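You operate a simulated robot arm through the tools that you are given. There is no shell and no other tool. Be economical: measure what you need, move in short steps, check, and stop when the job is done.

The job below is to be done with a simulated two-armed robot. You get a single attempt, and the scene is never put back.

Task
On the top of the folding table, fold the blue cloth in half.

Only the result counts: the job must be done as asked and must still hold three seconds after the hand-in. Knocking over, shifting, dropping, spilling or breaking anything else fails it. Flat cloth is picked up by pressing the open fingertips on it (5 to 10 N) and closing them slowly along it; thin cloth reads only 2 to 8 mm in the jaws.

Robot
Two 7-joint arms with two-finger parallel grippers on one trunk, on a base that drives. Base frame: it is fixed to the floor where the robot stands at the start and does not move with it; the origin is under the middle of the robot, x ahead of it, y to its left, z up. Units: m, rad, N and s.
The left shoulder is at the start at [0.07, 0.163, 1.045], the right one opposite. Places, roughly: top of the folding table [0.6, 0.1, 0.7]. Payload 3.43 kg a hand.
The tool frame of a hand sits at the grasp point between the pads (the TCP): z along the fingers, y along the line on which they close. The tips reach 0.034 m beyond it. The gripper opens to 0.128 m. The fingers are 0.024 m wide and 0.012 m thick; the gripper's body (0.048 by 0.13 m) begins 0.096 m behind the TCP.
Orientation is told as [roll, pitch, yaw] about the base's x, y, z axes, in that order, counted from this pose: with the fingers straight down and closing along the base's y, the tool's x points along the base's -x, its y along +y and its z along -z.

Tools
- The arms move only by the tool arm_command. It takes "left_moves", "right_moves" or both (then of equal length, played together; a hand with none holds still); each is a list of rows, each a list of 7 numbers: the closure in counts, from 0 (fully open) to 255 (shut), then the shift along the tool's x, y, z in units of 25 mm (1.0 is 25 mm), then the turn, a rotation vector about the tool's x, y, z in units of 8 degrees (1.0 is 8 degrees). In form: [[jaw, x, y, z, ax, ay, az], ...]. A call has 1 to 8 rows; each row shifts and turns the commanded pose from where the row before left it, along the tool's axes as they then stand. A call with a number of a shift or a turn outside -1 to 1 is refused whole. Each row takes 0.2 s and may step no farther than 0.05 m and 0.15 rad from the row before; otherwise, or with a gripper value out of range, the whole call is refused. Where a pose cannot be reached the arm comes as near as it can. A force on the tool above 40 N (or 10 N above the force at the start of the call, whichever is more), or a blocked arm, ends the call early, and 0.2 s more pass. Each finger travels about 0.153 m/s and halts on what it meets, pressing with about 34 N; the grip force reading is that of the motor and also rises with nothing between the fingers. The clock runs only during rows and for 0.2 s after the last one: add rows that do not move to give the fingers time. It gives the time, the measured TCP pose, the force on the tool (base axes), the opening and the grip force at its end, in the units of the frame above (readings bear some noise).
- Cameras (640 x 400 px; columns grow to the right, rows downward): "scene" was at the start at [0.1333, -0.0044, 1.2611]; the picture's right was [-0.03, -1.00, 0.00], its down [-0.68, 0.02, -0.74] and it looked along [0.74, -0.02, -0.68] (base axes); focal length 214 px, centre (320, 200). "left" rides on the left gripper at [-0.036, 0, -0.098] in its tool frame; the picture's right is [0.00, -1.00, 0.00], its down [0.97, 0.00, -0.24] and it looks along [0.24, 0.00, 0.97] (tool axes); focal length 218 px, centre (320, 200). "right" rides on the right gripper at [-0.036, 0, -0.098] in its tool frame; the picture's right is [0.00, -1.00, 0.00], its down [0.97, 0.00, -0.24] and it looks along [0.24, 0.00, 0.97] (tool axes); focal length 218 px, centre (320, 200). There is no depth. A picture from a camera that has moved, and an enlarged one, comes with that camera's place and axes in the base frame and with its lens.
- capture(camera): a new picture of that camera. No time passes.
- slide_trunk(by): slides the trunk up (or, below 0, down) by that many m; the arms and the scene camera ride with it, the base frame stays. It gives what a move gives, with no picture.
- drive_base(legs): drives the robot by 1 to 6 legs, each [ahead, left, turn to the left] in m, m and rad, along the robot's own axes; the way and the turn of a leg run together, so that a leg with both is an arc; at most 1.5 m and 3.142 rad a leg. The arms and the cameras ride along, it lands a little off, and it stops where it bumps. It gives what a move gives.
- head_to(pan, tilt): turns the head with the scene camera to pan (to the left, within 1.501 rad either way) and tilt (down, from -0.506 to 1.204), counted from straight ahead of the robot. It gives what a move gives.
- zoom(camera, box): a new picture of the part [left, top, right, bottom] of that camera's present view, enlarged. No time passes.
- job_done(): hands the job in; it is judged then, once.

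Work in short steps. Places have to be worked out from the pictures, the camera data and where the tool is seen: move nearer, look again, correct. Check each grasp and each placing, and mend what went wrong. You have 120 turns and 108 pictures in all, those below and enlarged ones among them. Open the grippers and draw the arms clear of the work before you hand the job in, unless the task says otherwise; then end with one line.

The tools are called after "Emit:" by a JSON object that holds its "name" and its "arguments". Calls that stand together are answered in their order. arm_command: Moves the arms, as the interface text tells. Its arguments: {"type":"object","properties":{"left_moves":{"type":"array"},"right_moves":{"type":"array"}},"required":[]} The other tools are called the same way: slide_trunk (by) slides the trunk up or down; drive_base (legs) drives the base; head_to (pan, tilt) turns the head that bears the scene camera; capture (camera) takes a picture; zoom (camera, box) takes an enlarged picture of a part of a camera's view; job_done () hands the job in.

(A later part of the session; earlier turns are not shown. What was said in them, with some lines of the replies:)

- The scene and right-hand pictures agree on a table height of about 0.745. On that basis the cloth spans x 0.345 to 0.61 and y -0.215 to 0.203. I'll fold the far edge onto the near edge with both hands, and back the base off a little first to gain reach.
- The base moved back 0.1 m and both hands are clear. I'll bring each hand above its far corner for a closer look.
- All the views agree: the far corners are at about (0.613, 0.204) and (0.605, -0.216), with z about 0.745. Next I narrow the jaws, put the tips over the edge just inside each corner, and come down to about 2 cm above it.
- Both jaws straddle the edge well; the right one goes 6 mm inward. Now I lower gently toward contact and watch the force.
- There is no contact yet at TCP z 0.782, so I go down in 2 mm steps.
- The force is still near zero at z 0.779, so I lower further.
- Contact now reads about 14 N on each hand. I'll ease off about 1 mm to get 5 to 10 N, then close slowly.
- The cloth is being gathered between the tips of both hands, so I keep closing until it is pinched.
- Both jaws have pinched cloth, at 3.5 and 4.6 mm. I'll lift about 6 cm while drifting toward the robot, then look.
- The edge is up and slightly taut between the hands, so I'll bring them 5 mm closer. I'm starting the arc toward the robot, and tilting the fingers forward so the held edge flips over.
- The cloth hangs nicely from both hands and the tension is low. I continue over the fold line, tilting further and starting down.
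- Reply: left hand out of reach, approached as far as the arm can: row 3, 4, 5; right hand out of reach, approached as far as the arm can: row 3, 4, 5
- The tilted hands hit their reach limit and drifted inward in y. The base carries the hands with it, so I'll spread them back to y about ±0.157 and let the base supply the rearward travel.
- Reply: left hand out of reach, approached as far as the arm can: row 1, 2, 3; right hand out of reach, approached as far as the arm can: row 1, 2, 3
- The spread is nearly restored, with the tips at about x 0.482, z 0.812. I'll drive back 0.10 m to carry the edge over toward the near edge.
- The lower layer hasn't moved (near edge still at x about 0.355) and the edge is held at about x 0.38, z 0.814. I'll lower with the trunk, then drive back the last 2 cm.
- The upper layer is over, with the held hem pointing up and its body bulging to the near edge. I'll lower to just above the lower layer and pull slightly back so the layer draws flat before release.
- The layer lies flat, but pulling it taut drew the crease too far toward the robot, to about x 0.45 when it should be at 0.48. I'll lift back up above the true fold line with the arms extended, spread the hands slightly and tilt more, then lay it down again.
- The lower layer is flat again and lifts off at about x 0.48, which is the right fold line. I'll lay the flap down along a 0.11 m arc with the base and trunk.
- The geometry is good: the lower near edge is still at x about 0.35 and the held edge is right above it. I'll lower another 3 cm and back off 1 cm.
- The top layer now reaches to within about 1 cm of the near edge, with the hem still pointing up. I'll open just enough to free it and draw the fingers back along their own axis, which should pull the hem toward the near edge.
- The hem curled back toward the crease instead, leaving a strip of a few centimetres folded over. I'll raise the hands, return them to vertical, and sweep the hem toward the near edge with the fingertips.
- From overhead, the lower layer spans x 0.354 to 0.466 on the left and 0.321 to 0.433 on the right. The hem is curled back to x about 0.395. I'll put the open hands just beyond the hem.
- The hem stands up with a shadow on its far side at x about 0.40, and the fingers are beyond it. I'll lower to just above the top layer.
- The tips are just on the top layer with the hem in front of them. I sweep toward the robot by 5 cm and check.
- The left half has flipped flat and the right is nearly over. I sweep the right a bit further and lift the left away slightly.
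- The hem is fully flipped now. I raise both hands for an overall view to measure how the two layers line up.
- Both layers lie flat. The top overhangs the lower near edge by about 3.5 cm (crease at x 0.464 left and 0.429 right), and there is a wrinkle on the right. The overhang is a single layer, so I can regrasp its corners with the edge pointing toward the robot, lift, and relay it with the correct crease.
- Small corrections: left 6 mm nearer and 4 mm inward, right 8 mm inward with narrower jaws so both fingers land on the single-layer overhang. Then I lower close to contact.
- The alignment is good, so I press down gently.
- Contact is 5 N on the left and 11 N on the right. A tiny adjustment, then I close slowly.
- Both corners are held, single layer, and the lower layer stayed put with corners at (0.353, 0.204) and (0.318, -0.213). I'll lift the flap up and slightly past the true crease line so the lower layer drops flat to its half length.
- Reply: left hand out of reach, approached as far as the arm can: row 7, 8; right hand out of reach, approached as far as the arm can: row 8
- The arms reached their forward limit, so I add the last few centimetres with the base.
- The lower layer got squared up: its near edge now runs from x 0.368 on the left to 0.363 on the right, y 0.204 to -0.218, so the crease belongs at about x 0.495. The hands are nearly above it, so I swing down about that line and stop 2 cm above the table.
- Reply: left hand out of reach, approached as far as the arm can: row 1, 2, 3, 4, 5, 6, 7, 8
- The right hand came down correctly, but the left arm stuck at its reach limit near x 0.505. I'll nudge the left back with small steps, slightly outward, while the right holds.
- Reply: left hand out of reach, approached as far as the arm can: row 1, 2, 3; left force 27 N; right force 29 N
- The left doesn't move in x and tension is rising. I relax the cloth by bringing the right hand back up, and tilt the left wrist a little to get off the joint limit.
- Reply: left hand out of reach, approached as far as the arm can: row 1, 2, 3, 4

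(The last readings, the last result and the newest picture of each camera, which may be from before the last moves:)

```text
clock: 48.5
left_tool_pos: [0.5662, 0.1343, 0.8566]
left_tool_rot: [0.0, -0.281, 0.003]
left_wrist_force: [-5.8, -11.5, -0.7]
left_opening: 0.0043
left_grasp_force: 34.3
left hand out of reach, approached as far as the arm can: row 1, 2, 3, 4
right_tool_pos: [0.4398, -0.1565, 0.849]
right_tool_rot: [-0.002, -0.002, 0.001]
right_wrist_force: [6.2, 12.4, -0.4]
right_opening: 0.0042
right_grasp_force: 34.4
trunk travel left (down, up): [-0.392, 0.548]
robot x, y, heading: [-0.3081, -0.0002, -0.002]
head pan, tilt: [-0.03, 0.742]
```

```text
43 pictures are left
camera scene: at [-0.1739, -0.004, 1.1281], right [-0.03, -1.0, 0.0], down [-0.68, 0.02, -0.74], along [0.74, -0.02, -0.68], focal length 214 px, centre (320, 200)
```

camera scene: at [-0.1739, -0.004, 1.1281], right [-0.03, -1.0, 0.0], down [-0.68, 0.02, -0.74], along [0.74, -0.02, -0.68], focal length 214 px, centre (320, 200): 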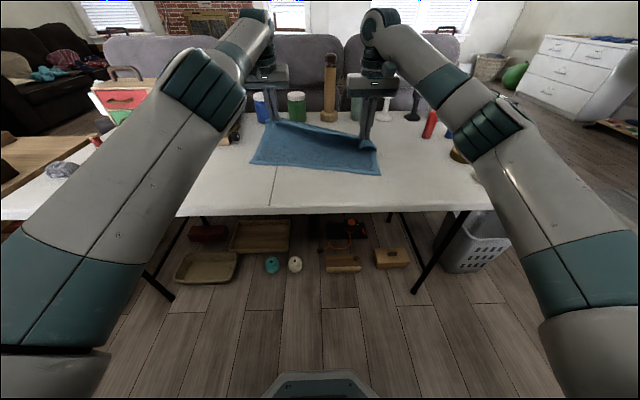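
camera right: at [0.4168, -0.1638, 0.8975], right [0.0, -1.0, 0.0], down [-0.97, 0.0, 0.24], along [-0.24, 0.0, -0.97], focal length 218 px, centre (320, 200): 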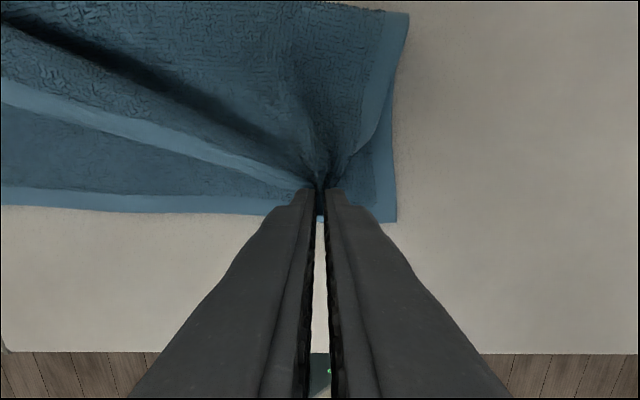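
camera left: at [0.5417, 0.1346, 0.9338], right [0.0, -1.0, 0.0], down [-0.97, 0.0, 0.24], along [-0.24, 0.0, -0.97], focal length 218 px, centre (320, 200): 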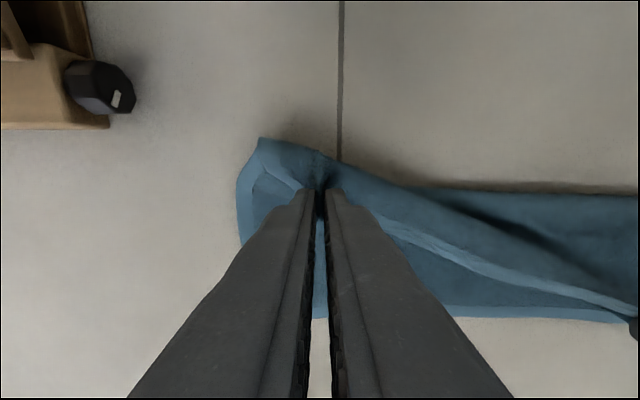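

The left arm is in an awkward elbow posture near full extension. I'll raise both hands together, drawing the left outward and back, to see whether it frees itself; the cloth can simply lift with them.

Emit:
{"name": "arm_command", "arguments": {"left_moves": [[255, 0.3, 0, -0.7, 0, 0.5, 0], [255, 0.3, 0, -0.7, 0, 0.5, 0], [255, 0.3, 0, -0.7, 0, 0.5, 0], [255, 0.3, 0, -0.7, 0, 0.5, 0]], "right_moves": [[255, 0, 0.2, -0.4, 0, 0, 0], [255, 0, 0.2, -0.4, 0, 0, 0], [255, 0, 0.2, -0.4, 0, 0, 0], [255, 0, 0.2, -0.4, 0, 0, 0]]}}

Emit:
{"name": "capture", "arguments": {"camera": "scene"}}

```text
clock: 49.5
left_tool_pos: [0.4908, 0.156, 0.8941]
left_tool_rot: [-0.001, 0.0, 0.003]
left_wrist_force: [-0.4, 0.0, -0.2]
left_opening: 0.0044
left_grasp_force: 33.6
left hand out of reach, approached as far as the arm can: row 1, 2, 3, 4
right_tool_pos: [0.4404, -0.1338, 0.8898]
right_tool_rot: [-0.003, -0.002, 0.002]
right_wrist_force: [-0.5, 0.3, -1.1]
right_opening: 0.0037
right_grasp_force: 34.3
trunk travel left (down, up): [-0.392, 0.548]
robot x, y, heading: [-0.3066, 0.002, -0.004]
head pan, tilt: [-0.03, 0.742]
```

```text
42 pictures are left
camera scene: at [-0.1739, -0.0029, 1.1281], right [-0.03, -1.0, 0.0], down [-0.68, 0.02, -0.74], along [0.74, -0.02, -0.68], focal length 214 px, centre (320, 200)
```

scene: 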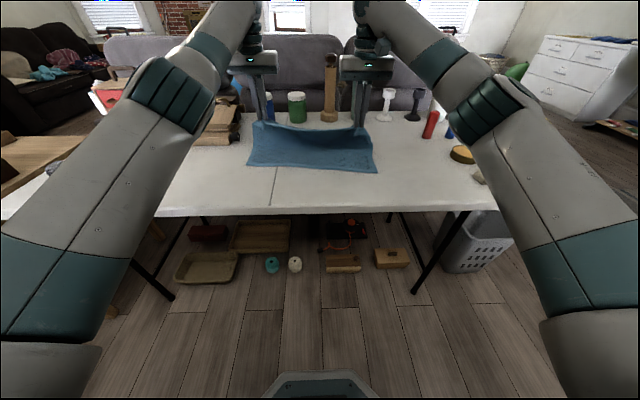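

The left hand came back to x 0.49, upright and with no tension. With the trunk this low the arms are cramped, so I'll raise the trunk a little while bringing the hands down by the same amount.

Emit:
{"name": "slide_trunk", "arguments": {"by": 0.04}}

Emit:
{"name": "arm_command", "arguments": {"left_moves": [[255, 0.2, 0, 0.5, 0, 0, 0], [255, 0.2, 0, 0.5, 0, 0, 0], [255, 0.2, 0, 0.5, 0, 0, 0]], "right_moves": [[255, -0.3, -0.2, 0.5, 0, 0, 0], [255, -0.3, -0.2, 0.5, 0, 0, 0], [255, -0.3, -0.2, 0.5, 0, 0, 0]]}}

```text
clock: 50.4
left_tool_pos: [0.4916, 0.1535, 0.9333]
left_tool_rot: [-0.001, 0.0, 0.0]
left_wrist_force: [0.2, -0.5, -0.4]
left_opening: 0.0041
left_grasp_force: 33.6
right_tool_pos: [0.4412, -0.1357, 0.9292]
right_tool_rot: [0.0, -0.001, 0.001]
right_wrist_force: [-0.4, -0.4, 1.0]
right_opening: 0.0041
right_grasp_force: 33.6
trunk travel left (down, up): [-0.432, 0.508]
robot x, y, heading: [-0.3053, -0.0016, -0.002]
head pan, tilt: [-0.03, 0.742]
```

```text
clock: 51.2
left_tool_pos: [0.4749, 0.1531, 0.8954]
left_tool_rot: [0.0, -0.002, 0.0]
left_wrist_force: [-0.3, -1.7, -0.3]
left_opening: 0.0043
left_grasp_force: 33.5
right_tool_pos: [0.4639, -0.1502, 0.8922]
right_tool_rot: [0.001, -0.002, 0.0]
right_wrist_force: [0.9, 0.9, -0.2]
right_opening: 0.0039
right_grasp_force: 34.2
trunk travel left (down, up): [-0.432, 0.508]
robot x, y, heading: [-0.3113, 0.0014, 0.005]
head pan, tilt: [-0.03, 0.742]
```

Both arms are responsive again with no reach warning. Now I look at the cloth.

Emit:
{"name": "capture", "arguments": {"camera": "left"}}

Emit:
{"name": "capture", "arguments": {"camera": "right"}}

Emit:
{"name": "zoom", "arguments": {"camera": "scene", "box": [220, 80, 420, 205]}}

```text
41 pictures are left
camera left: at [0.5131, 0.153, 0.9949], right [0.0, -1.0, 0.0], down [-0.97, 0.0, 0.24], along [-0.24, 0.0, -0.97], focal length 218 px, centre (320, 200)
```

left: 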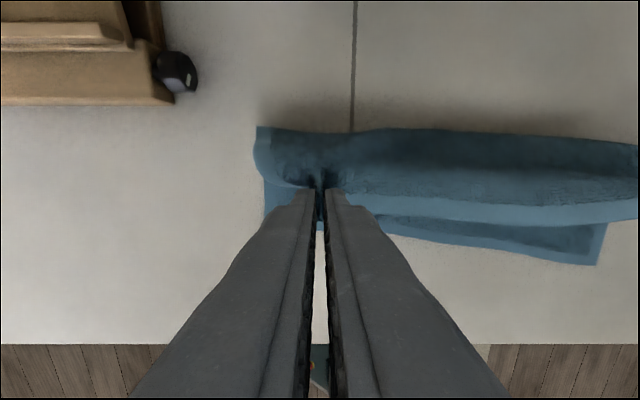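

```text
40 pictures are left
camera right: at [0.5002, -0.1496, 0.9908], right [0.0, -1.0, 0.0], down [-0.97, 0.0, 0.24], along [-0.24, 0.0, -0.97], focal length 218 px, centre (320, 200)
```

right: 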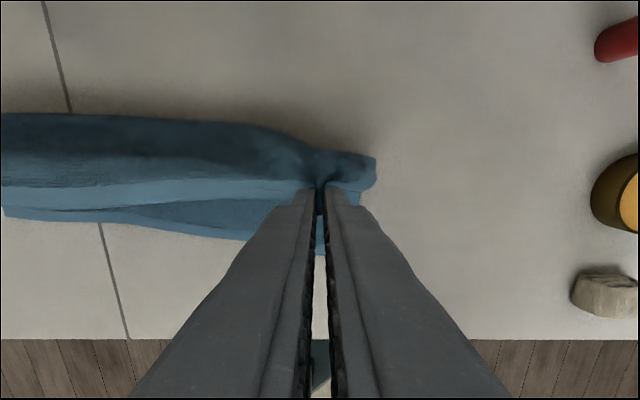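

```text
3.20 times, centred on (320, 142) of scene
camera zoom: at [-0.173, -0.0039, 1.168], right [-0.03, -1.0, 0.0], down [-0.68, 0.02, -0.74], along [0.74, -0.02, -0.68], focal length 686 px, centre (320, 384)
```

zoom: 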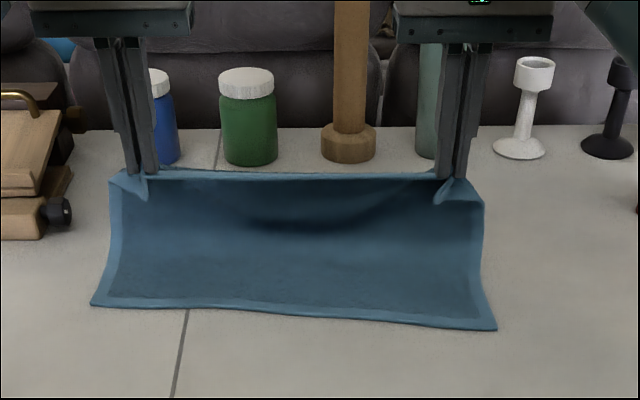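

The lower layer is now slightly rotated: corners at (0.421, 0.223) and (0.366, -0.20), so the crease runs through about (0.542, 0.147) and (0.503, -0.157). I'll drive forward 6 cm and raise the trunk, compensating with the arms, to put the hands comfortably above that line.

Emit:
{"name": "drive_base", "arguments": {"legs": [[0.06, 0, 0]]}}

Emit:
{"name": "slide_trunk", "arguments": {"by": 0.03}}

Emit:
{"name": "arm_command", "arguments": {"left_moves": [[255, 0, -0.1, 0.4, 0, 0, 0], [255, 0, -0.1, 0.4, 0, 0, 0], [255, 0, -0.05, 0.45, 0, 0, 0]], "right_moves": [[255, 0.25, -0.1, 0.4, 0, 0, 0], [255, 0.25, -0.1, 0.4, 0, 0, 0], [255, 0.25, -0.1, 0.4, 0, 0, 0]]}}

Emit:
{"name": "capture", "arguments": {"camera": "left"}}

Emit:
{"name": "capture", "arguments": {"camera": "right"}}

```text
clock: 52.1
left_tool_pos: [0.5355, 0.1537, 0.8948]
left_tool_rot: [0.0, 0.0, 0.0]
left_wrist_force: [1.7, -1.0, -0.8]
left_opening: 0.0042
left_grasp_force: 33.8
right_tool_pos: [0.5236, -0.1497, 0.8917]
right_tool_rot: [0.0, -0.001, 0.003]
right_wrist_force: [1.3, 1.6, -0.2]
right_opening: 0.0041
right_grasp_force: 34.7
trunk travel left (down, up): [-0.432, 0.508]
robot x, y, heading: [-0.2485, 0.0018, -0.001]
head pan, tilt: [-0.03, 0.742]
```

```text
clock: 52.9
left_tool_pos: [0.5343, 0.154, 0.9268]
left_tool_rot: [-0.001, -0.002, -0.001]
left_wrist_force: [-0.3, -1.2, -0.4]
left_opening: 0.0039
left_grasp_force: 34.1
right_tool_pos: [0.5229, -0.1498, 0.9228]
right_tool_rot: [0.0, -0.002, 0.003]
right_wrist_force: [0.1, 1.4, -1.0]
right_opening: 0.0042
right_grasp_force: 33.7
trunk travel left (down, up): [-0.462, 0.478]
robot x, y, heading: [-0.2508, 0.0001, -0.003]
head pan, tilt: [-0.03, 0.742]
```

```text
clock: 53.7
left_tool_pos: [0.5352, 0.1463, 0.8945]
left_tool_rot: [0.0, -0.002, 0.002]
left_wrist_force: [1.2, -1.6, -0.6]
left_opening: 0.0042
left_grasp_force: 33.8
right_tool_pos: [0.5051, -0.1566, 0.8926]
right_tool_rot: [0.0, -0.002, 0.002]
right_wrist_force: [-0.6, 1.2, 0.2]
right_opening: 0.0041
right_grasp_force: 34.0
trunk travel left (down, up): [-0.462, 0.478]
robot x, y, heading: [-0.2475, -0.0013, 0.004]
head pan, tilt: [-0.03, 0.742]
```

```text
38 pictures are left
camera left: at [0.5714, 0.1469, 0.9936], right [0.0, -1.0, 0.0], down [-0.97, 0.0, 0.24], along [-0.24, 0.0, -0.97], focal length 218 px, centre (320, 200)
```

left: 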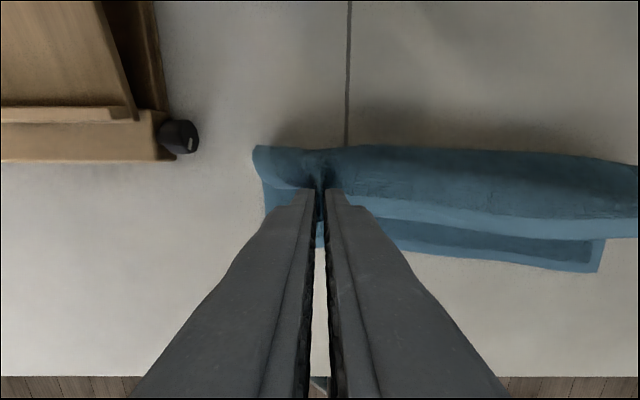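

```text
37 pictures are left
camera right: at [0.5401, -0.1569, 0.9905], right [0.0, -1.0, 0.0], down [-0.97, 0.0, 0.24], along [-0.24, 0.0, -0.97], focal length 218 px, centre (320, 200)
```

right: 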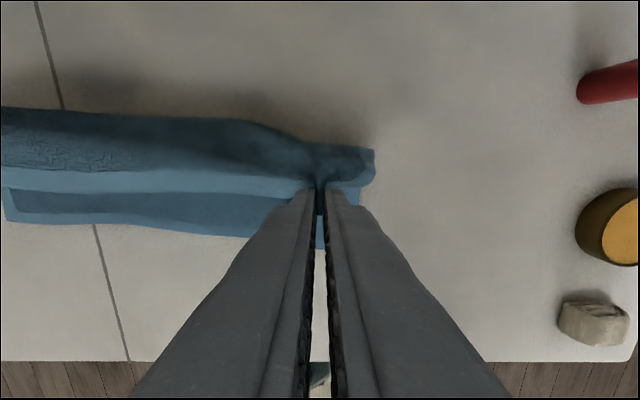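

The lower layer slid forward a bit with the hands: corners now at (0.455, 0.217) and (0.415, -0.207). There is plenty of slack, so if I lay the held edge exactly on the lower edge the crease will form at half on its own. The targets are TCP (0.461, 0.155) and (0.433, -0.147).

Emit:
{"name": "arm_command", "arguments": {"left_moves": [[255, 0.56, 0.045, 0.2, 0, 0, 0], [255, 0.56, 0.045, 0.2, 0, 0, 0], [255, 0.56, 0.045, 0.2, 0, 0, 0], [255, 0.56, 0.045, 0.2, 0, 0, 0], [255, 0.18, 0.045, 0.74, 0, 0, 0], [255, 0.18, 0.045, 0.74, 0, 0, 0], [255, 0.18, 0.045, 0.74, 0, 0, 0], [255, 0.18, 0.045, 0.74, 0, 0, 0]], "right_moves": [[255, 0.55, 0.05, 0.2, 0, 0, 0], [255, 0.55, 0.05, 0.2, 0, 0, 0], [255, 0.55, 0.05, 0.2, 0, 0, 0], [255, 0.55, 0.05, 0.2, 0, 0, 0], [255, 0.18, 0.05, 0.74, 0, 0, 0], [255, 0.18, 0.05, 0.74, 0, 0, 0], [255, 0.18, 0.05, 0.74, 0, 0, 0], [255, 0.18, 0.05, 0.74, 0, 0, 0]]}}

Emit:
{"name": "capture", "arguments": {"camera": "left"}}

Emit:
{"name": "capture", "arguments": {"camera": "right"}}

Emit:
{"name": "zoom", "arguments": {"camera": "scene", "box": [220, 100, 420, 225]}}

```text
clock: 55.5
left_tool_pos: [0.4619, 0.1554, 0.7996]
left_tool_rot: [0.0, -0.003, 0.0]
left_wrist_force: [-0.6, -1.5, -0.4]
left_opening: 0.0045
left_grasp_force: 34.0
right_tool_pos: [0.4314, -0.1483, 0.798]
right_tool_rot: [0.0, -0.002, 0.003]
right_wrist_force: [0.3, 1.0, -0.3]
right_opening: 0.0042
right_grasp_force: 34.0
trunk travel left (down, up): [-0.462, 0.478]
robot x, y, heading: [-0.2482, 0.0039, 0.001]
head pan, tilt: [-0.03, 0.742]
```

```text
36 pictures are left
camera left: at [0.4989, 0.1551, 0.8984], right [0.0, -1.0, 0.0], down [-0.97, 0.0, 0.24], along [-0.24, 0.0, -0.97], focal length 218 px, centre (320, 200)
```

left: 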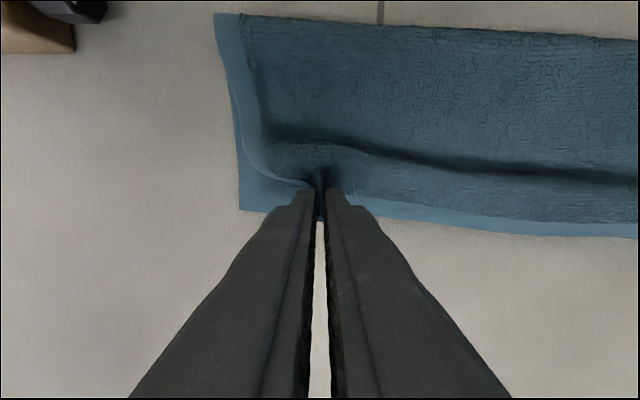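

```text
35 pictures are left
camera right: at [0.4674, -0.1476, 0.8957], right [0.0, -1.0, 0.0], down [-0.97, 0.0, 0.24], along [-0.24, 0.0, -0.97], focal length 218 px, centre (320, 200)
```

right: 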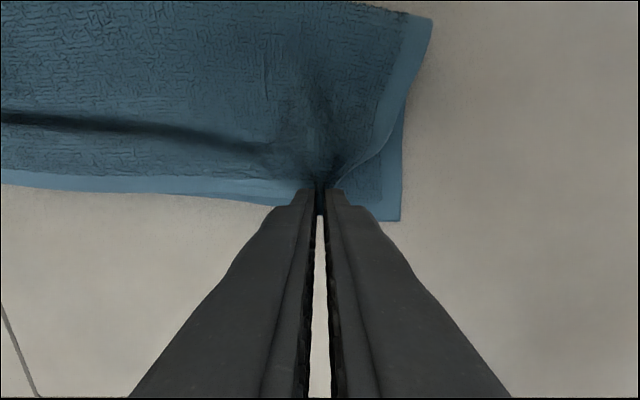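

```text
3.20 times, centred on (320, 162) of scene
camera zoom: at [-0.1151, -0.0041, 1.1981], right [-0.03, -1.0, 0.0], down [-0.68, 0.02, -0.74], along [0.74, -0.02, -0.68], focal length 686 px, centre (320, 320)
```

zoom: 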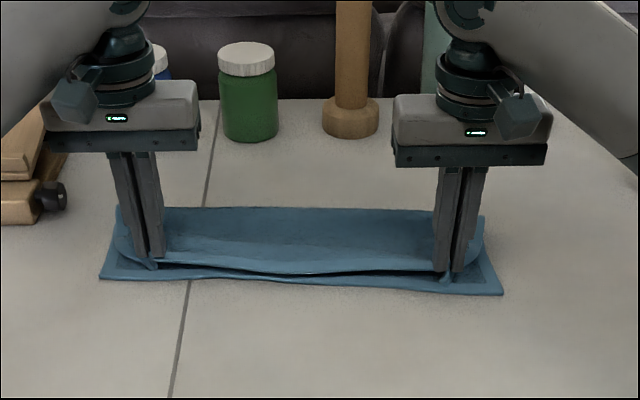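

Very good: the crease now runs from x 0.575 to 0.541, which is 0.125 m behind the lower edge. I'll move 6 mm closer to the lower edge and set the tips down.

Emit:
{"name": "arm_command", "arguments": {"left_moves": [[255, 0.12, 0, 0.25, 0, 0, 0], [255, 0.12, 0, 0.25, 0, 0, 0], [255, 0, 0.05, 0.2, 0, 0, 0], [255, 0, 0, 0, 0, 0, 0]], "right_moves": [[255, 0.12, 0, 0.25, 0, 0, 0], [255, 0.12, 0, 0.25, 0, 0, 0], [255, 0, -0.05, 0.15, 0, 0, 0], [255, 0, 0, 0, 0, 0, 0]]}}

```text
clock: 56.5
left_tool_pos: [0.4548, 0.1582, 0.7837]
left_tool_rot: [-0.001, -0.003, 0.0]
left_wrist_force: [-1.0, -1.3, 1.0]
left_opening: 0.0042
left_grasp_force: 34.0
right_tool_pos: [0.4252, -0.1464, 0.7835]
right_tool_rot: [0.0, -0.003, 0.001]
right_wrist_force: [1.5, 3.6, 4.6]
right_opening: 0.0041
right_grasp_force: 33.5
trunk travel left (down, up): [-0.462, 0.478]
robot x, y, heading: [-0.249, -0.0018, 0.003]
head pan, tilt: [-0.03, 0.742]
```

Contact is just starting. I press slightly and open slowly, so the fingertips spread the gathered cloth back out.

Emit:
{"name": "arm_command", "arguments": {"left_moves": [[255, 0, 0, 0.1, 0, 0, 0], [245, 0, 0, 0.03, 0, 0, 0], [235, 0, 0, 0, 0, 0, 0], [225, 0, 0, 0, 0, 0, 0], [212, 0, 0, 0, 0, 0, 0], [200, 0, 0, 0, 0, 0, 0], [188, 0, 0, 0, 0, 0, 0], [176, 0, 0, 0, 0, 0, 0]], "right_moves": [[255, 0, 0, 0.08, 0, 0, 0], [245, 0, 0, 0, 0, 0, 0], [235, 0, 0, 0, 0, 0, 0], [225, 0, 0, 0, 0, 0, 0], [212, 0, 0, 0, 0, 0, 0], [200, 0, 0, 0, 0, 0, 0], [188, 0, 0, 0, 0, 0, 0], [176, 0, 0, 0, 0, 0, 0]]}}

Emit:
{"name": "capture", "arguments": {"camera": "left"}}

Emit:
{"name": "capture", "arguments": {"camera": "right"}}

```text
clock: 58.3
left_tool_pos: [0.4535, 0.1584, 0.7805]
left_tool_rot: [0.001, -0.001, 0.0]
left_wrist_force: [0.0, -0.7, 2.3]
left_opening: 0.0404
left_grasp_force: 0.1
right_tool_pos: [0.4238, -0.1475, 0.7811]
right_tool_rot: [0.0, -0.003, 0.0]
right_wrist_force: [0.2, 3.3, 11.4]
right_opening: 0.037
right_grasp_force: 0.0
trunk travel left (down, up): [-0.462, 0.478]
robot x, y, heading: [-0.2494, -0.0005, -0.003]
head pan, tilt: [-0.03, 0.742]
```

```text
33 pictures are left
camera left: at [0.4898, 0.1572, 0.8803], right [0.0, -1.0, 0.0], down [-0.97, 0.0, 0.24], along [-0.24, 0.0, -0.97], focal length 218 px, centre (320, 200)
```

left: 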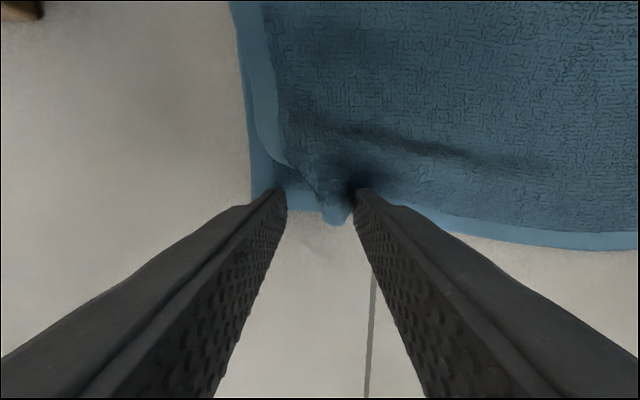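

```text
32 pictures are left
camera right: at [0.4596, -0.1473, 0.8799], right [0.0, -1.0, 0.0], down [-0.97, 0.0, 0.24], along [-0.24, 0.0, -0.97], focal length 218 px, centre (320, 200)
```

right: 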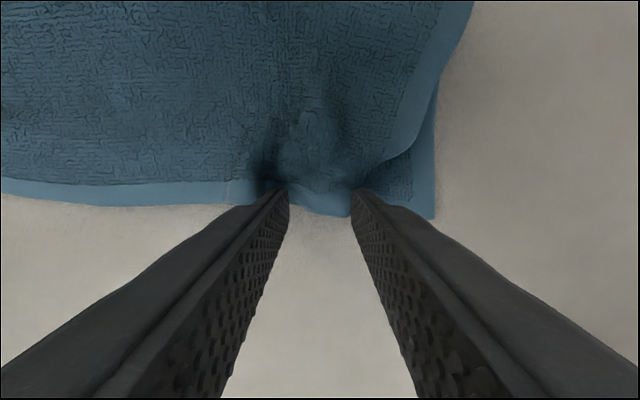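

It has been released. I lift both hands straight up to see the result.

Emit:
{"name": "arm_command", "arguments": {"left_moves": [[176, 0, 0, -0.3, 0, 0, 0], [150, 0, 0, -0.7, 0, 0, 0], [150, 0, 0, -1, 0, 0, 0], [150, 0, 0, -1, 0, 0, 0], [150, 0, 0, -1, 0, 0, 0]], "right_moves": [[176, 0, 0, -0.3, 0, 0, 0], [150, 0, 0, -0.7, 0, 0, 0], [150, 0, 0, -1, 0, 0, 0], [150, 0, 0, -1, 0, 0, 0], [150, 0, 0, -1, 0, 0, 0]]}}

Emit:
{"name": "capture", "arguments": {"camera": "left"}}

Emit:
{"name": "capture", "arguments": {"camera": "right"}}

Emit:
{"name": "zoom", "arguments": {"camera": "scene", "box": [220, 110, 420, 235]}}

```text
clock: 59.5
left_tool_pos: [0.4533, 0.1584, 0.8822]
left_tool_rot: [-0.001, -0.002, 0.002]
left_wrist_force: [-0.5, 0.3, 0.9]
left_opening: 0.053
left_grasp_force: 0.0
right_tool_pos: [0.4242, -0.1491, 0.8812]
right_tool_rot: [0.0, 0.0, 0.001]
right_wrist_force: [0.5, 0.8, 0.1]
right_opening: 0.0526
right_grasp_force: 0.1
trunk travel left (down, up): [-0.462, 0.478]
robot x, y, heading: [-0.2463, 0.0005, 0.001]
head pan, tilt: [-0.03, 0.742]
```

```text
31 pictures are left
camera left: at [0.4898, 0.1585, 0.9816], right [0.0, -1.0, 0.0], down [-0.97, 0.0, 0.24], along [-0.24, 0.0, -0.97], focal length 218 px, centre (320, 200)
```

left: 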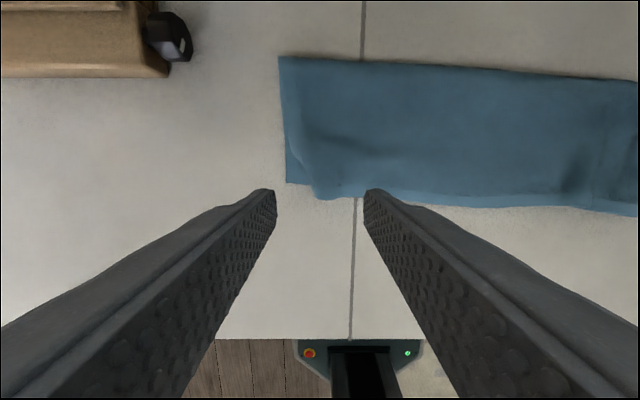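

```text
30 pictures are left
camera right: at [0.4592, -0.1483, 0.9801], right [0.0, -1.0, 0.0], down [-0.97, 0.0, 0.24], along [-0.24, 0.0, -0.97], focal length 218 px, centre (320, 200)
```

right: 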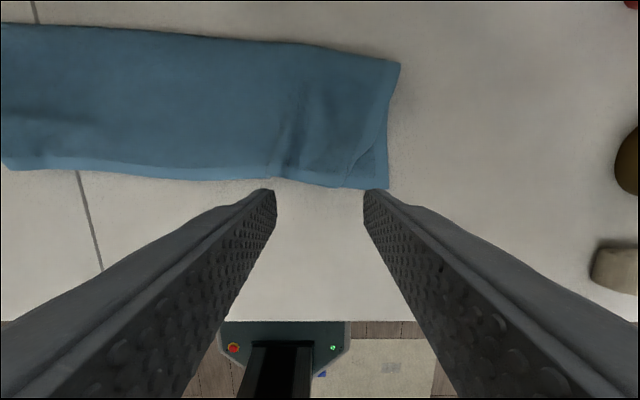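

```text
3.20 times, centred on (320, 172) of scene
camera zoom: at [-0.1166, -0.0041, 1.1981], right [-0.03, -1.0, 0.0], down [-0.68, 0.02, -0.74], along [0.74, -0.02, -0.68], focal length 686 px, centre (320, 288)
```

zoom: 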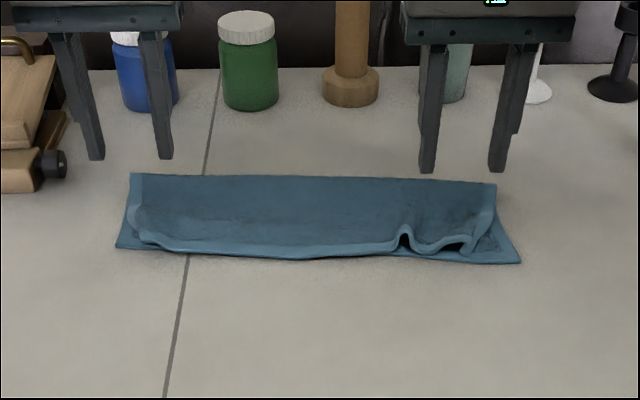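

It is a clean half fold; only the top corners are pulled in by about 4 cm with small ridges. I'll smooth them with closed fingertips, pressing lightly just inside each corner and dragging both outward together.

Emit:
{"name": "arm_command", "arguments": {"left_moves": [[255, 0, -0.25, 0.9, 0, 0, 0], [255, 0, -0.25, 0.9, 0, 0, 0], [255, 0, 0, 0.9, 0, 0, 0], [255, 0, 0, 0.8, 0, 0, 0], [255, 0, 0, 0.2, 0, 0, 0], [255, 0, 0, 0.12, 0, 0, 0], [255, 0, 0, 0, 0, 0, 0]], "right_moves": [[255, -0.3, 0.1, 0.9, 0, 0, 0], [255, 0, 0, 0.9, 0, 0, 0], [255, 0, 0, 0.9, 0, 0, 0], [255, 0, 0, 0.8, 0, 0, 0], [255, 0, 0, 0.2, 0, 0, 0], [255, 0, 0, 0.1, 0, 0, 0], [255, 0, 0, 0, 0, 0, 0]]}}

Emit:
{"name": "capture", "arguments": {"camera": "right"}}

Emit:
{"name": "capture", "arguments": {"camera": "left"}}

```text
clock: 61.1
left_tool_pos: [0.4545, 0.1471, 0.7858]
left_tool_rot: [0.001, 0.0, 0.0]
left_wrist_force: [0.3, 0.9, 1.0]
left_opening: 0.0
left_grasp_force: 33.0
right_tool_pos: [0.4327, -0.1458, 0.7858]
right_tool_rot: [0.0, -0.001, 0.001]
right_wrist_force: [0.3, 0.2, -0.8]
right_opening: 0.0002
right_grasp_force: 33.1
trunk travel left (down, up): [-0.462, 0.478]
robot x, y, heading: [-0.2489, -0.0015, -0.0]
head pan, tilt: [-0.03, 0.742]
```

```text
28 pictures are left
camera right: at [0.4685, -0.1457, 0.8839], right [0.0, -1.0, 0.0], down [-0.97, 0.0, 0.24], along [-0.24, 0.0, -0.97], focal length 218 px, centre (320, 200)
```

right: 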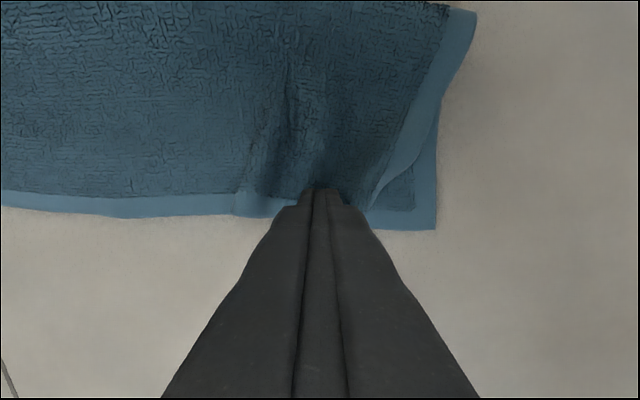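

```text
27 pictures are left
camera left: at [0.4912, 0.1457, 0.8839], right [0.0, -1.0, 0.0], down [-0.97, 0.0, 0.24], along [-0.24, 0.0, -0.97], focal length 218 px, centre (320, 200)
```

left: 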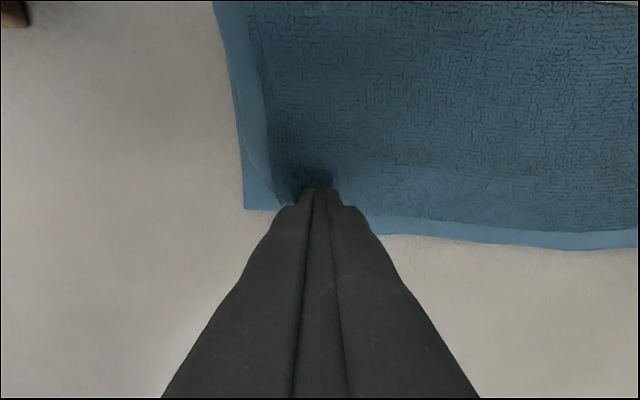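

Pressing alone already flattened the left corner. I press 2 mm further, then drag the right outward about 4 cm and the left about 1.5 cm.

Emit:
{"name": "arm_command", "arguments": {"left_moves": [[255, 0, 0, 0.1, 0, 0, 0], [255, 0, 0.15, 0, 0, 0, 0], [255, 0, 0.15, 0, 0, 0, 0], [255, 0, 0.15, 0, 0, 0, 0], [255, 0, 0.15, 0, 0, 0, 0], [255, 0, 0, 0, 0, 0, 0]], "right_moves": [[255, 0, 0, 0.1, 0, 0, 0], [255, 0, -0.4, 0.02, 0, 0, 0], [255, 0, -0.4, 0, 0, 0, 0], [255, 0, -0.4, 0, 0, 0, 0], [255, 0, -0.4, 0, 0, 0, 0], [255, 0, 0, 0, 0, 0, 0]]}}

Emit:
{"name": "capture", "arguments": {"camera": "right"}}

Emit:
{"name": "capture", "arguments": {"camera": "left"}}

```text
clock: 62.5
left_tool_pos: [0.4541, 0.1611, 0.7833]
left_tool_rot: [0.001, -0.002, 0.0]
left_wrist_force: [1.2, -4.6, 3.3]
left_opening: 0.0002
left_grasp_force: 32.6
right_tool_pos: [0.4313, -0.1856, 0.782]
right_tool_rot: [0.0, -0.002, 0.002]
right_wrist_force: [1.0, 3.7, 2.4]
right_opening: 0.0002
right_grasp_force: 32.9
trunk travel left (down, up): [-0.462, 0.478]
robot x, y, heading: [-0.2498, -0.0018, -0.0]
head pan, tilt: [-0.03, 0.742]
```

```text
26 pictures are left
camera right: at [0.4675, -0.1859, 0.8811], right [0.0, -1.0, 0.0], down [-0.97, 0.0, 0.24], along [-0.24, 0.0, -0.97], focal length 218 px, centre (320, 200)
```

right: 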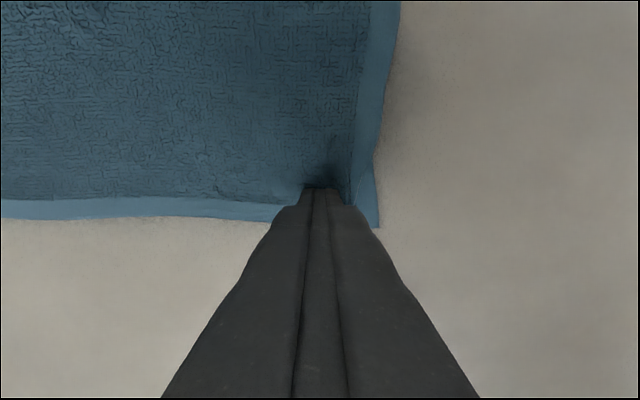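

```text
25 pictures are left
camera left: at [0.4907, 0.1601, 0.8817], right [0.0, -1.0, 0.0], down [-0.97, 0.0, 0.24], along [-0.24, 0.0, -0.97], focal length 218 px, centre (320, 200)
```

left: 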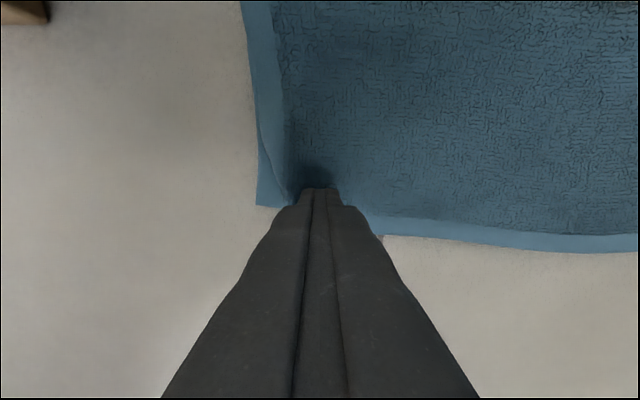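

The smoothing worked, and the right corner now lines up with the lower one. I lift both hands straight up and check.

Emit:
{"name": "arm_command", "arguments": {"left_moves": [[255, 0, 0, -0.4, 0, 0, 0], [255, 0, 0, -0.9, 0, 0, 0], [255, 0, 0, -1, 0, 0, 0], [255, 0, 0, -1, 0, 0, 0], [255, 0, 0, -1, 0, 0, 0], [255, 0, 0, -1, 0, 0, 0]], "right_moves": [[255, 0, 0, -0.4, 0, 0, 0], [255, 0, 0, -0.9, 0, 0, 0], [255, 0, 0, -1, 0, 0, 0], [255, 0, 0, -1, 0, 0, 0], [255, 0, 0, -1, 0, 0, 0], [255, 0, 0, -1, 0, 0, 0]]}}

Emit:
{"name": "capture", "arguments": {"camera": "right"}}

Emit:
{"name": "capture", "arguments": {"camera": "left"}}

Emit:
{"name": "zoom", "arguments": {"camera": "scene", "box": [220, 110, 420, 235]}}

```text
clock: 63.9
left_tool_pos: [0.4542, 0.162, 0.915]
left_tool_rot: [-0.001, -0.004, 0.003]
left_wrist_force: [0.6, -0.5, 0.5]
left_opening: 0.0
left_grasp_force: 32.6
right_tool_pos: [0.4302, -0.1862, 0.9153]
right_tool_rot: [0.0, -0.003, 0.001]
right_wrist_force: [-0.1, 1.1, -1.0]
right_opening: 0.0002
right_grasp_force: 32.9
trunk travel left (down, up): [-0.462, 0.478]
robot x, y, heading: [-0.2494, -0.0002, -0.005]
head pan, tilt: [-0.03, 0.742]
```

```text
24 pictures are left
camera right: at [0.4662, -0.1867, 1.0131], right [0.0, -1.0, 0.0], down [-0.97, 0.0, 0.24], along [-0.24, 0.0, -0.97], focal length 218 px, centre (320, 200)
```

right: 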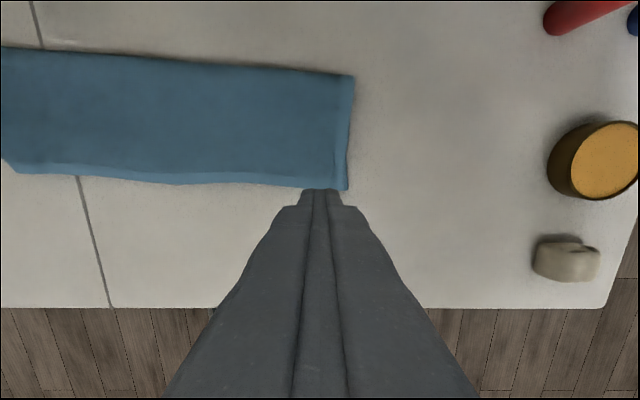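

```text
23 pictures are left
camera left: at [0.4902, 0.1605, 1.0142], right [0.0, -1.0, 0.0], down [-0.97, 0.0, 0.24], along [-0.24, 0.0, -0.97], focal length 218 px, centre (320, 200)
```

left: 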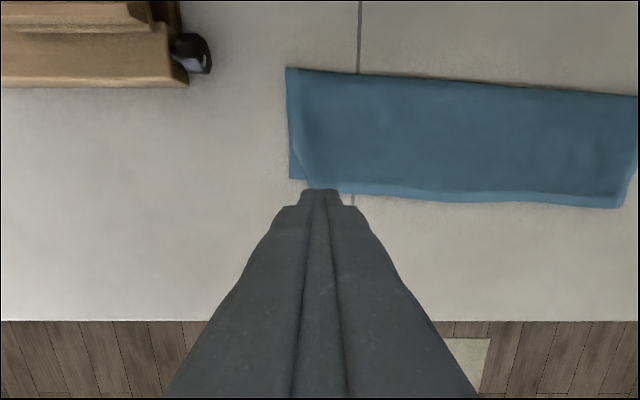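

```text
3.20 times, centred on (320, 172) of scene
camera zoom: at [-0.1168, -0.0041, 1.1982], right [-0.03, -1.0, 0.0], down [-0.68, 0.02, -0.74], along [0.74, -0.02, -0.68], focal length 686 px, centre (320, 288)
```

zoom: 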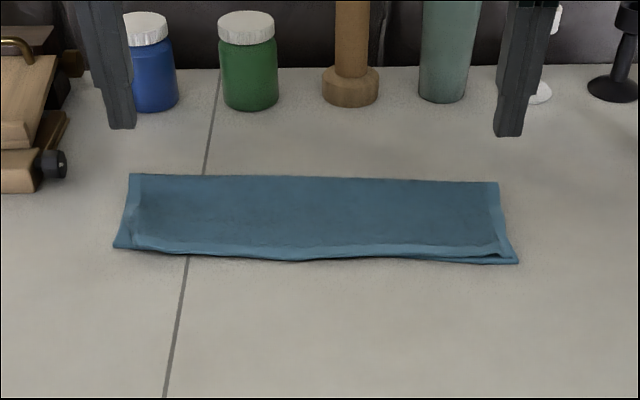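

Excellent result; only the left top corner is about 1.5 cm in. One more light smoothing stroke on the left.

Emit:
{"name": "arm_command", "arguments": {"left_moves": [[255, 0, 0, 1, 0, 0, 0], [255, 0, 0, 1, 0, 0, 0], [255, 0, 0, 1, 0, 0, 0], [255, 0, 0, 1, 0, 0, 0], [255, 0, 0, 0.9, 0, 0, 0], [255, 0, 0, 0.3, 0, 0, 0], [255, 0, 0, 0.07, 0, 0, 0]]}}

Emit:
{"name": "arm_command", "arguments": {"left_moves": [[255, 0, 0.2, 0.02, 0, 0, 0], [255, 0, 0.2, 0, 0, 0, 0], [255, 0, 0.2, 0, 0, 0, 0], [255, 0, 0.2, 0, 0, 0, 0], [255, 0, 0, -0.4, 0, 0, 0], [255, 0, 0, -1, 0, 0, 0], [255, 0, 0, -1, 0, 0, 0], [255, 0, 0, -1, 0, 0, 0]]}}

Emit:
{"name": "capture", "arguments": {"camera": "left"}}

Emit:
{"name": "zoom", "arguments": {"camera": "scene", "box": [220, 110, 420, 235]}}

```text
clock: 65.5
left_tool_pos: [0.4551, 0.1618, 0.7837]
left_tool_rot: [0.0, -0.004, 0.0]
left_wrist_force: [-0.7, 0.4, 3.5]
left_opening: 0.0
left_grasp_force: 32.7
right_tool_pos: [0.4321, -0.1852, 0.9138]
right_tool_rot: [-0.001, -0.002, 0.003]
right_wrist_force: [0.3, 1.1, 0.6]
right_opening: 0.0
right_grasp_force: 32.8
trunk travel left (down, up): [-0.462, 0.478]
robot x, y, heading: [-0.2509, -0.0022, -0.002]
head pan, tilt: [-0.03, 0.742]
```

```text
clock: 67.3
left_tool_pos: [0.4554, 0.1814, 0.8682]
left_tool_rot: [0.0, -0.002, 0.001]
left_wrist_force: [0.0, -0.9, -0.4]
left_opening: 0.0
left_grasp_force: 33.0
right_tool_pos: [0.431, -0.1865, 0.9141]
right_tool_rot: [0.001, -0.001, 0.003]
right_wrist_force: [-0.4, -1.0, 0.1]
right_opening: 0.0
right_grasp_force: 33.1
trunk travel left (down, up): [-0.462, 0.478]
robot x, y, heading: [-0.2467, -0.0006, 0.001]
head pan, tilt: [-0.03, 0.742]
```

```text
21 pictures are left
camera left: at [0.4914, 0.1808, 0.9673], right [0.0, -1.0, 0.0], down [-0.97, 0.0, 0.24], along [-0.24, 0.0, -0.97], focal length 218 px, centre (320, 200)
```

left: 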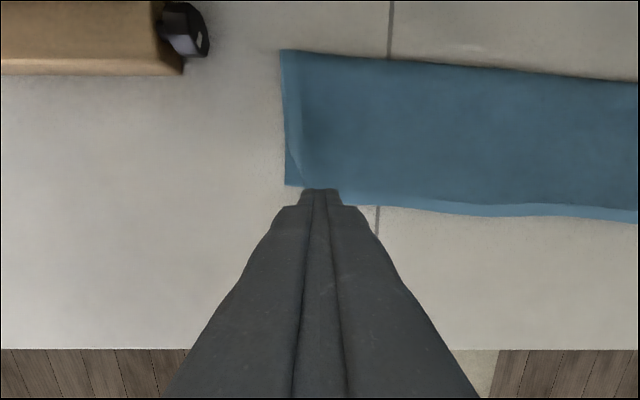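

```text
3.20 times, centred on (320, 172) of scene
camera zoom: at [-0.1162, -0.0044, 1.1981], right [-0.03, -1.0, 0.0], down [-0.68, 0.02, -0.74], along [0.74, -0.02, -0.68], focal length 686 px, centre (320, 288)
```

zoom: 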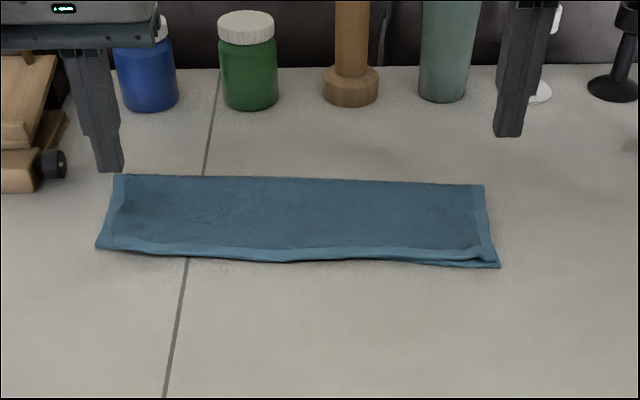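

The cloth is neatly folded in half, with both layers aligned to about 1 cm. I raise the hands, open the grippers and back the robot away.

Emit:
{"name": "arm_command", "arguments": {"left_moves": [[200, 0, 0, -1, 0, 0, 0], [100, 0, 0, -1, 0, 0, 0], [0, 0, 0, -0.6, 0, 0, 0], [0, 0, 0, 0, 0, 0, 0], [0, 0, 0, 0, 0, 0, 0]], "right_moves": [[200, 0, 0, -0.5, 0, 0, 0], [100, 0, 0, -0.3, 0, 0, 0], [0, 0, 0, 0, 0, 0, 0], [0, 0, 0, 0, 0, 0, 0], [0, 0, 0, 0, 0, 0, 0]]}}

Emit:
{"name": "drive_base", "arguments": {"legs": [[-0.25, 0, 0]]}}

Emit:
{"name": "capture", "arguments": {"camera": "scene"}}

```text
clock: 68.5
left_tool_pos: [0.4545, 0.1818, 0.9334]
left_tool_rot: [0.001, 0.0, -0.001]
left_wrist_force: [-0.2, 0.6, 0.6]
left_opening: 0.128
left_grasp_force: 0.0
right_tool_pos: [0.4327, -0.1873, 0.9356]
right_tool_rot: [0.0, -0.002, 0.002]
right_wrist_force: [-0.1, 1.2, 0.4]
right_opening: 0.1281
right_grasp_force: 0.1
trunk travel left (down, up): [-0.462, 0.478]
robot x, y, heading: [-0.2491, 0.0003, -0.005]
head pan, tilt: [-0.03, 0.742]
```

```text
clock: 70.3
left_tool_pos: [0.2069, 0.1821, 0.9323]
left_tool_rot: [-0.001, -0.003, 0.004]
left_wrist_force: [0.0, 0.5, -0.4]
left_opening: 0.1282
left_grasp_force: 0.1
right_tool_pos: [0.1831, -0.185, 0.9358]
right_tool_rot: [0.001, 0.0, 0.005]
right_wrist_force: [0.3, -0.5, 0.8]
right_opening: 0.1282
right_grasp_force: 0.1
trunk travel left (down, up): [-0.462, 0.478]
robot x, y, heading: [-0.4984, 0.0, -0.002]
head pan, tilt: [-0.03, 0.742]
```

```text
19 pictures are left
camera scene: at [-0.3636, -0.0042, 1.1982], right [-0.03, -1.0, 0.0], down [-0.68, 0.02, -0.74], along [0.74, -0.02, -0.68], focal length 214 px, centre (320, 200)
```

scene: 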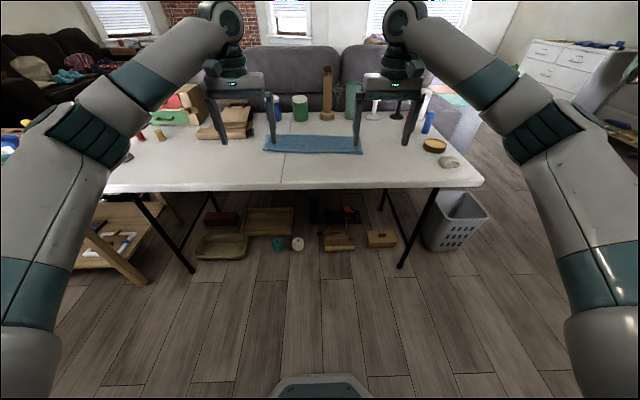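

The hands are clear and open, the cloth is folded, and everything else is undisturbed. Handing in.

Emit:
{"name": "job_done", "arguments": {}}

```text
The job is handed in.
```

The blue cloth is folded in half on the folding table. Its layers line up to about 1 cm, the grippers are open and clear, and nothing else was visibly moved.
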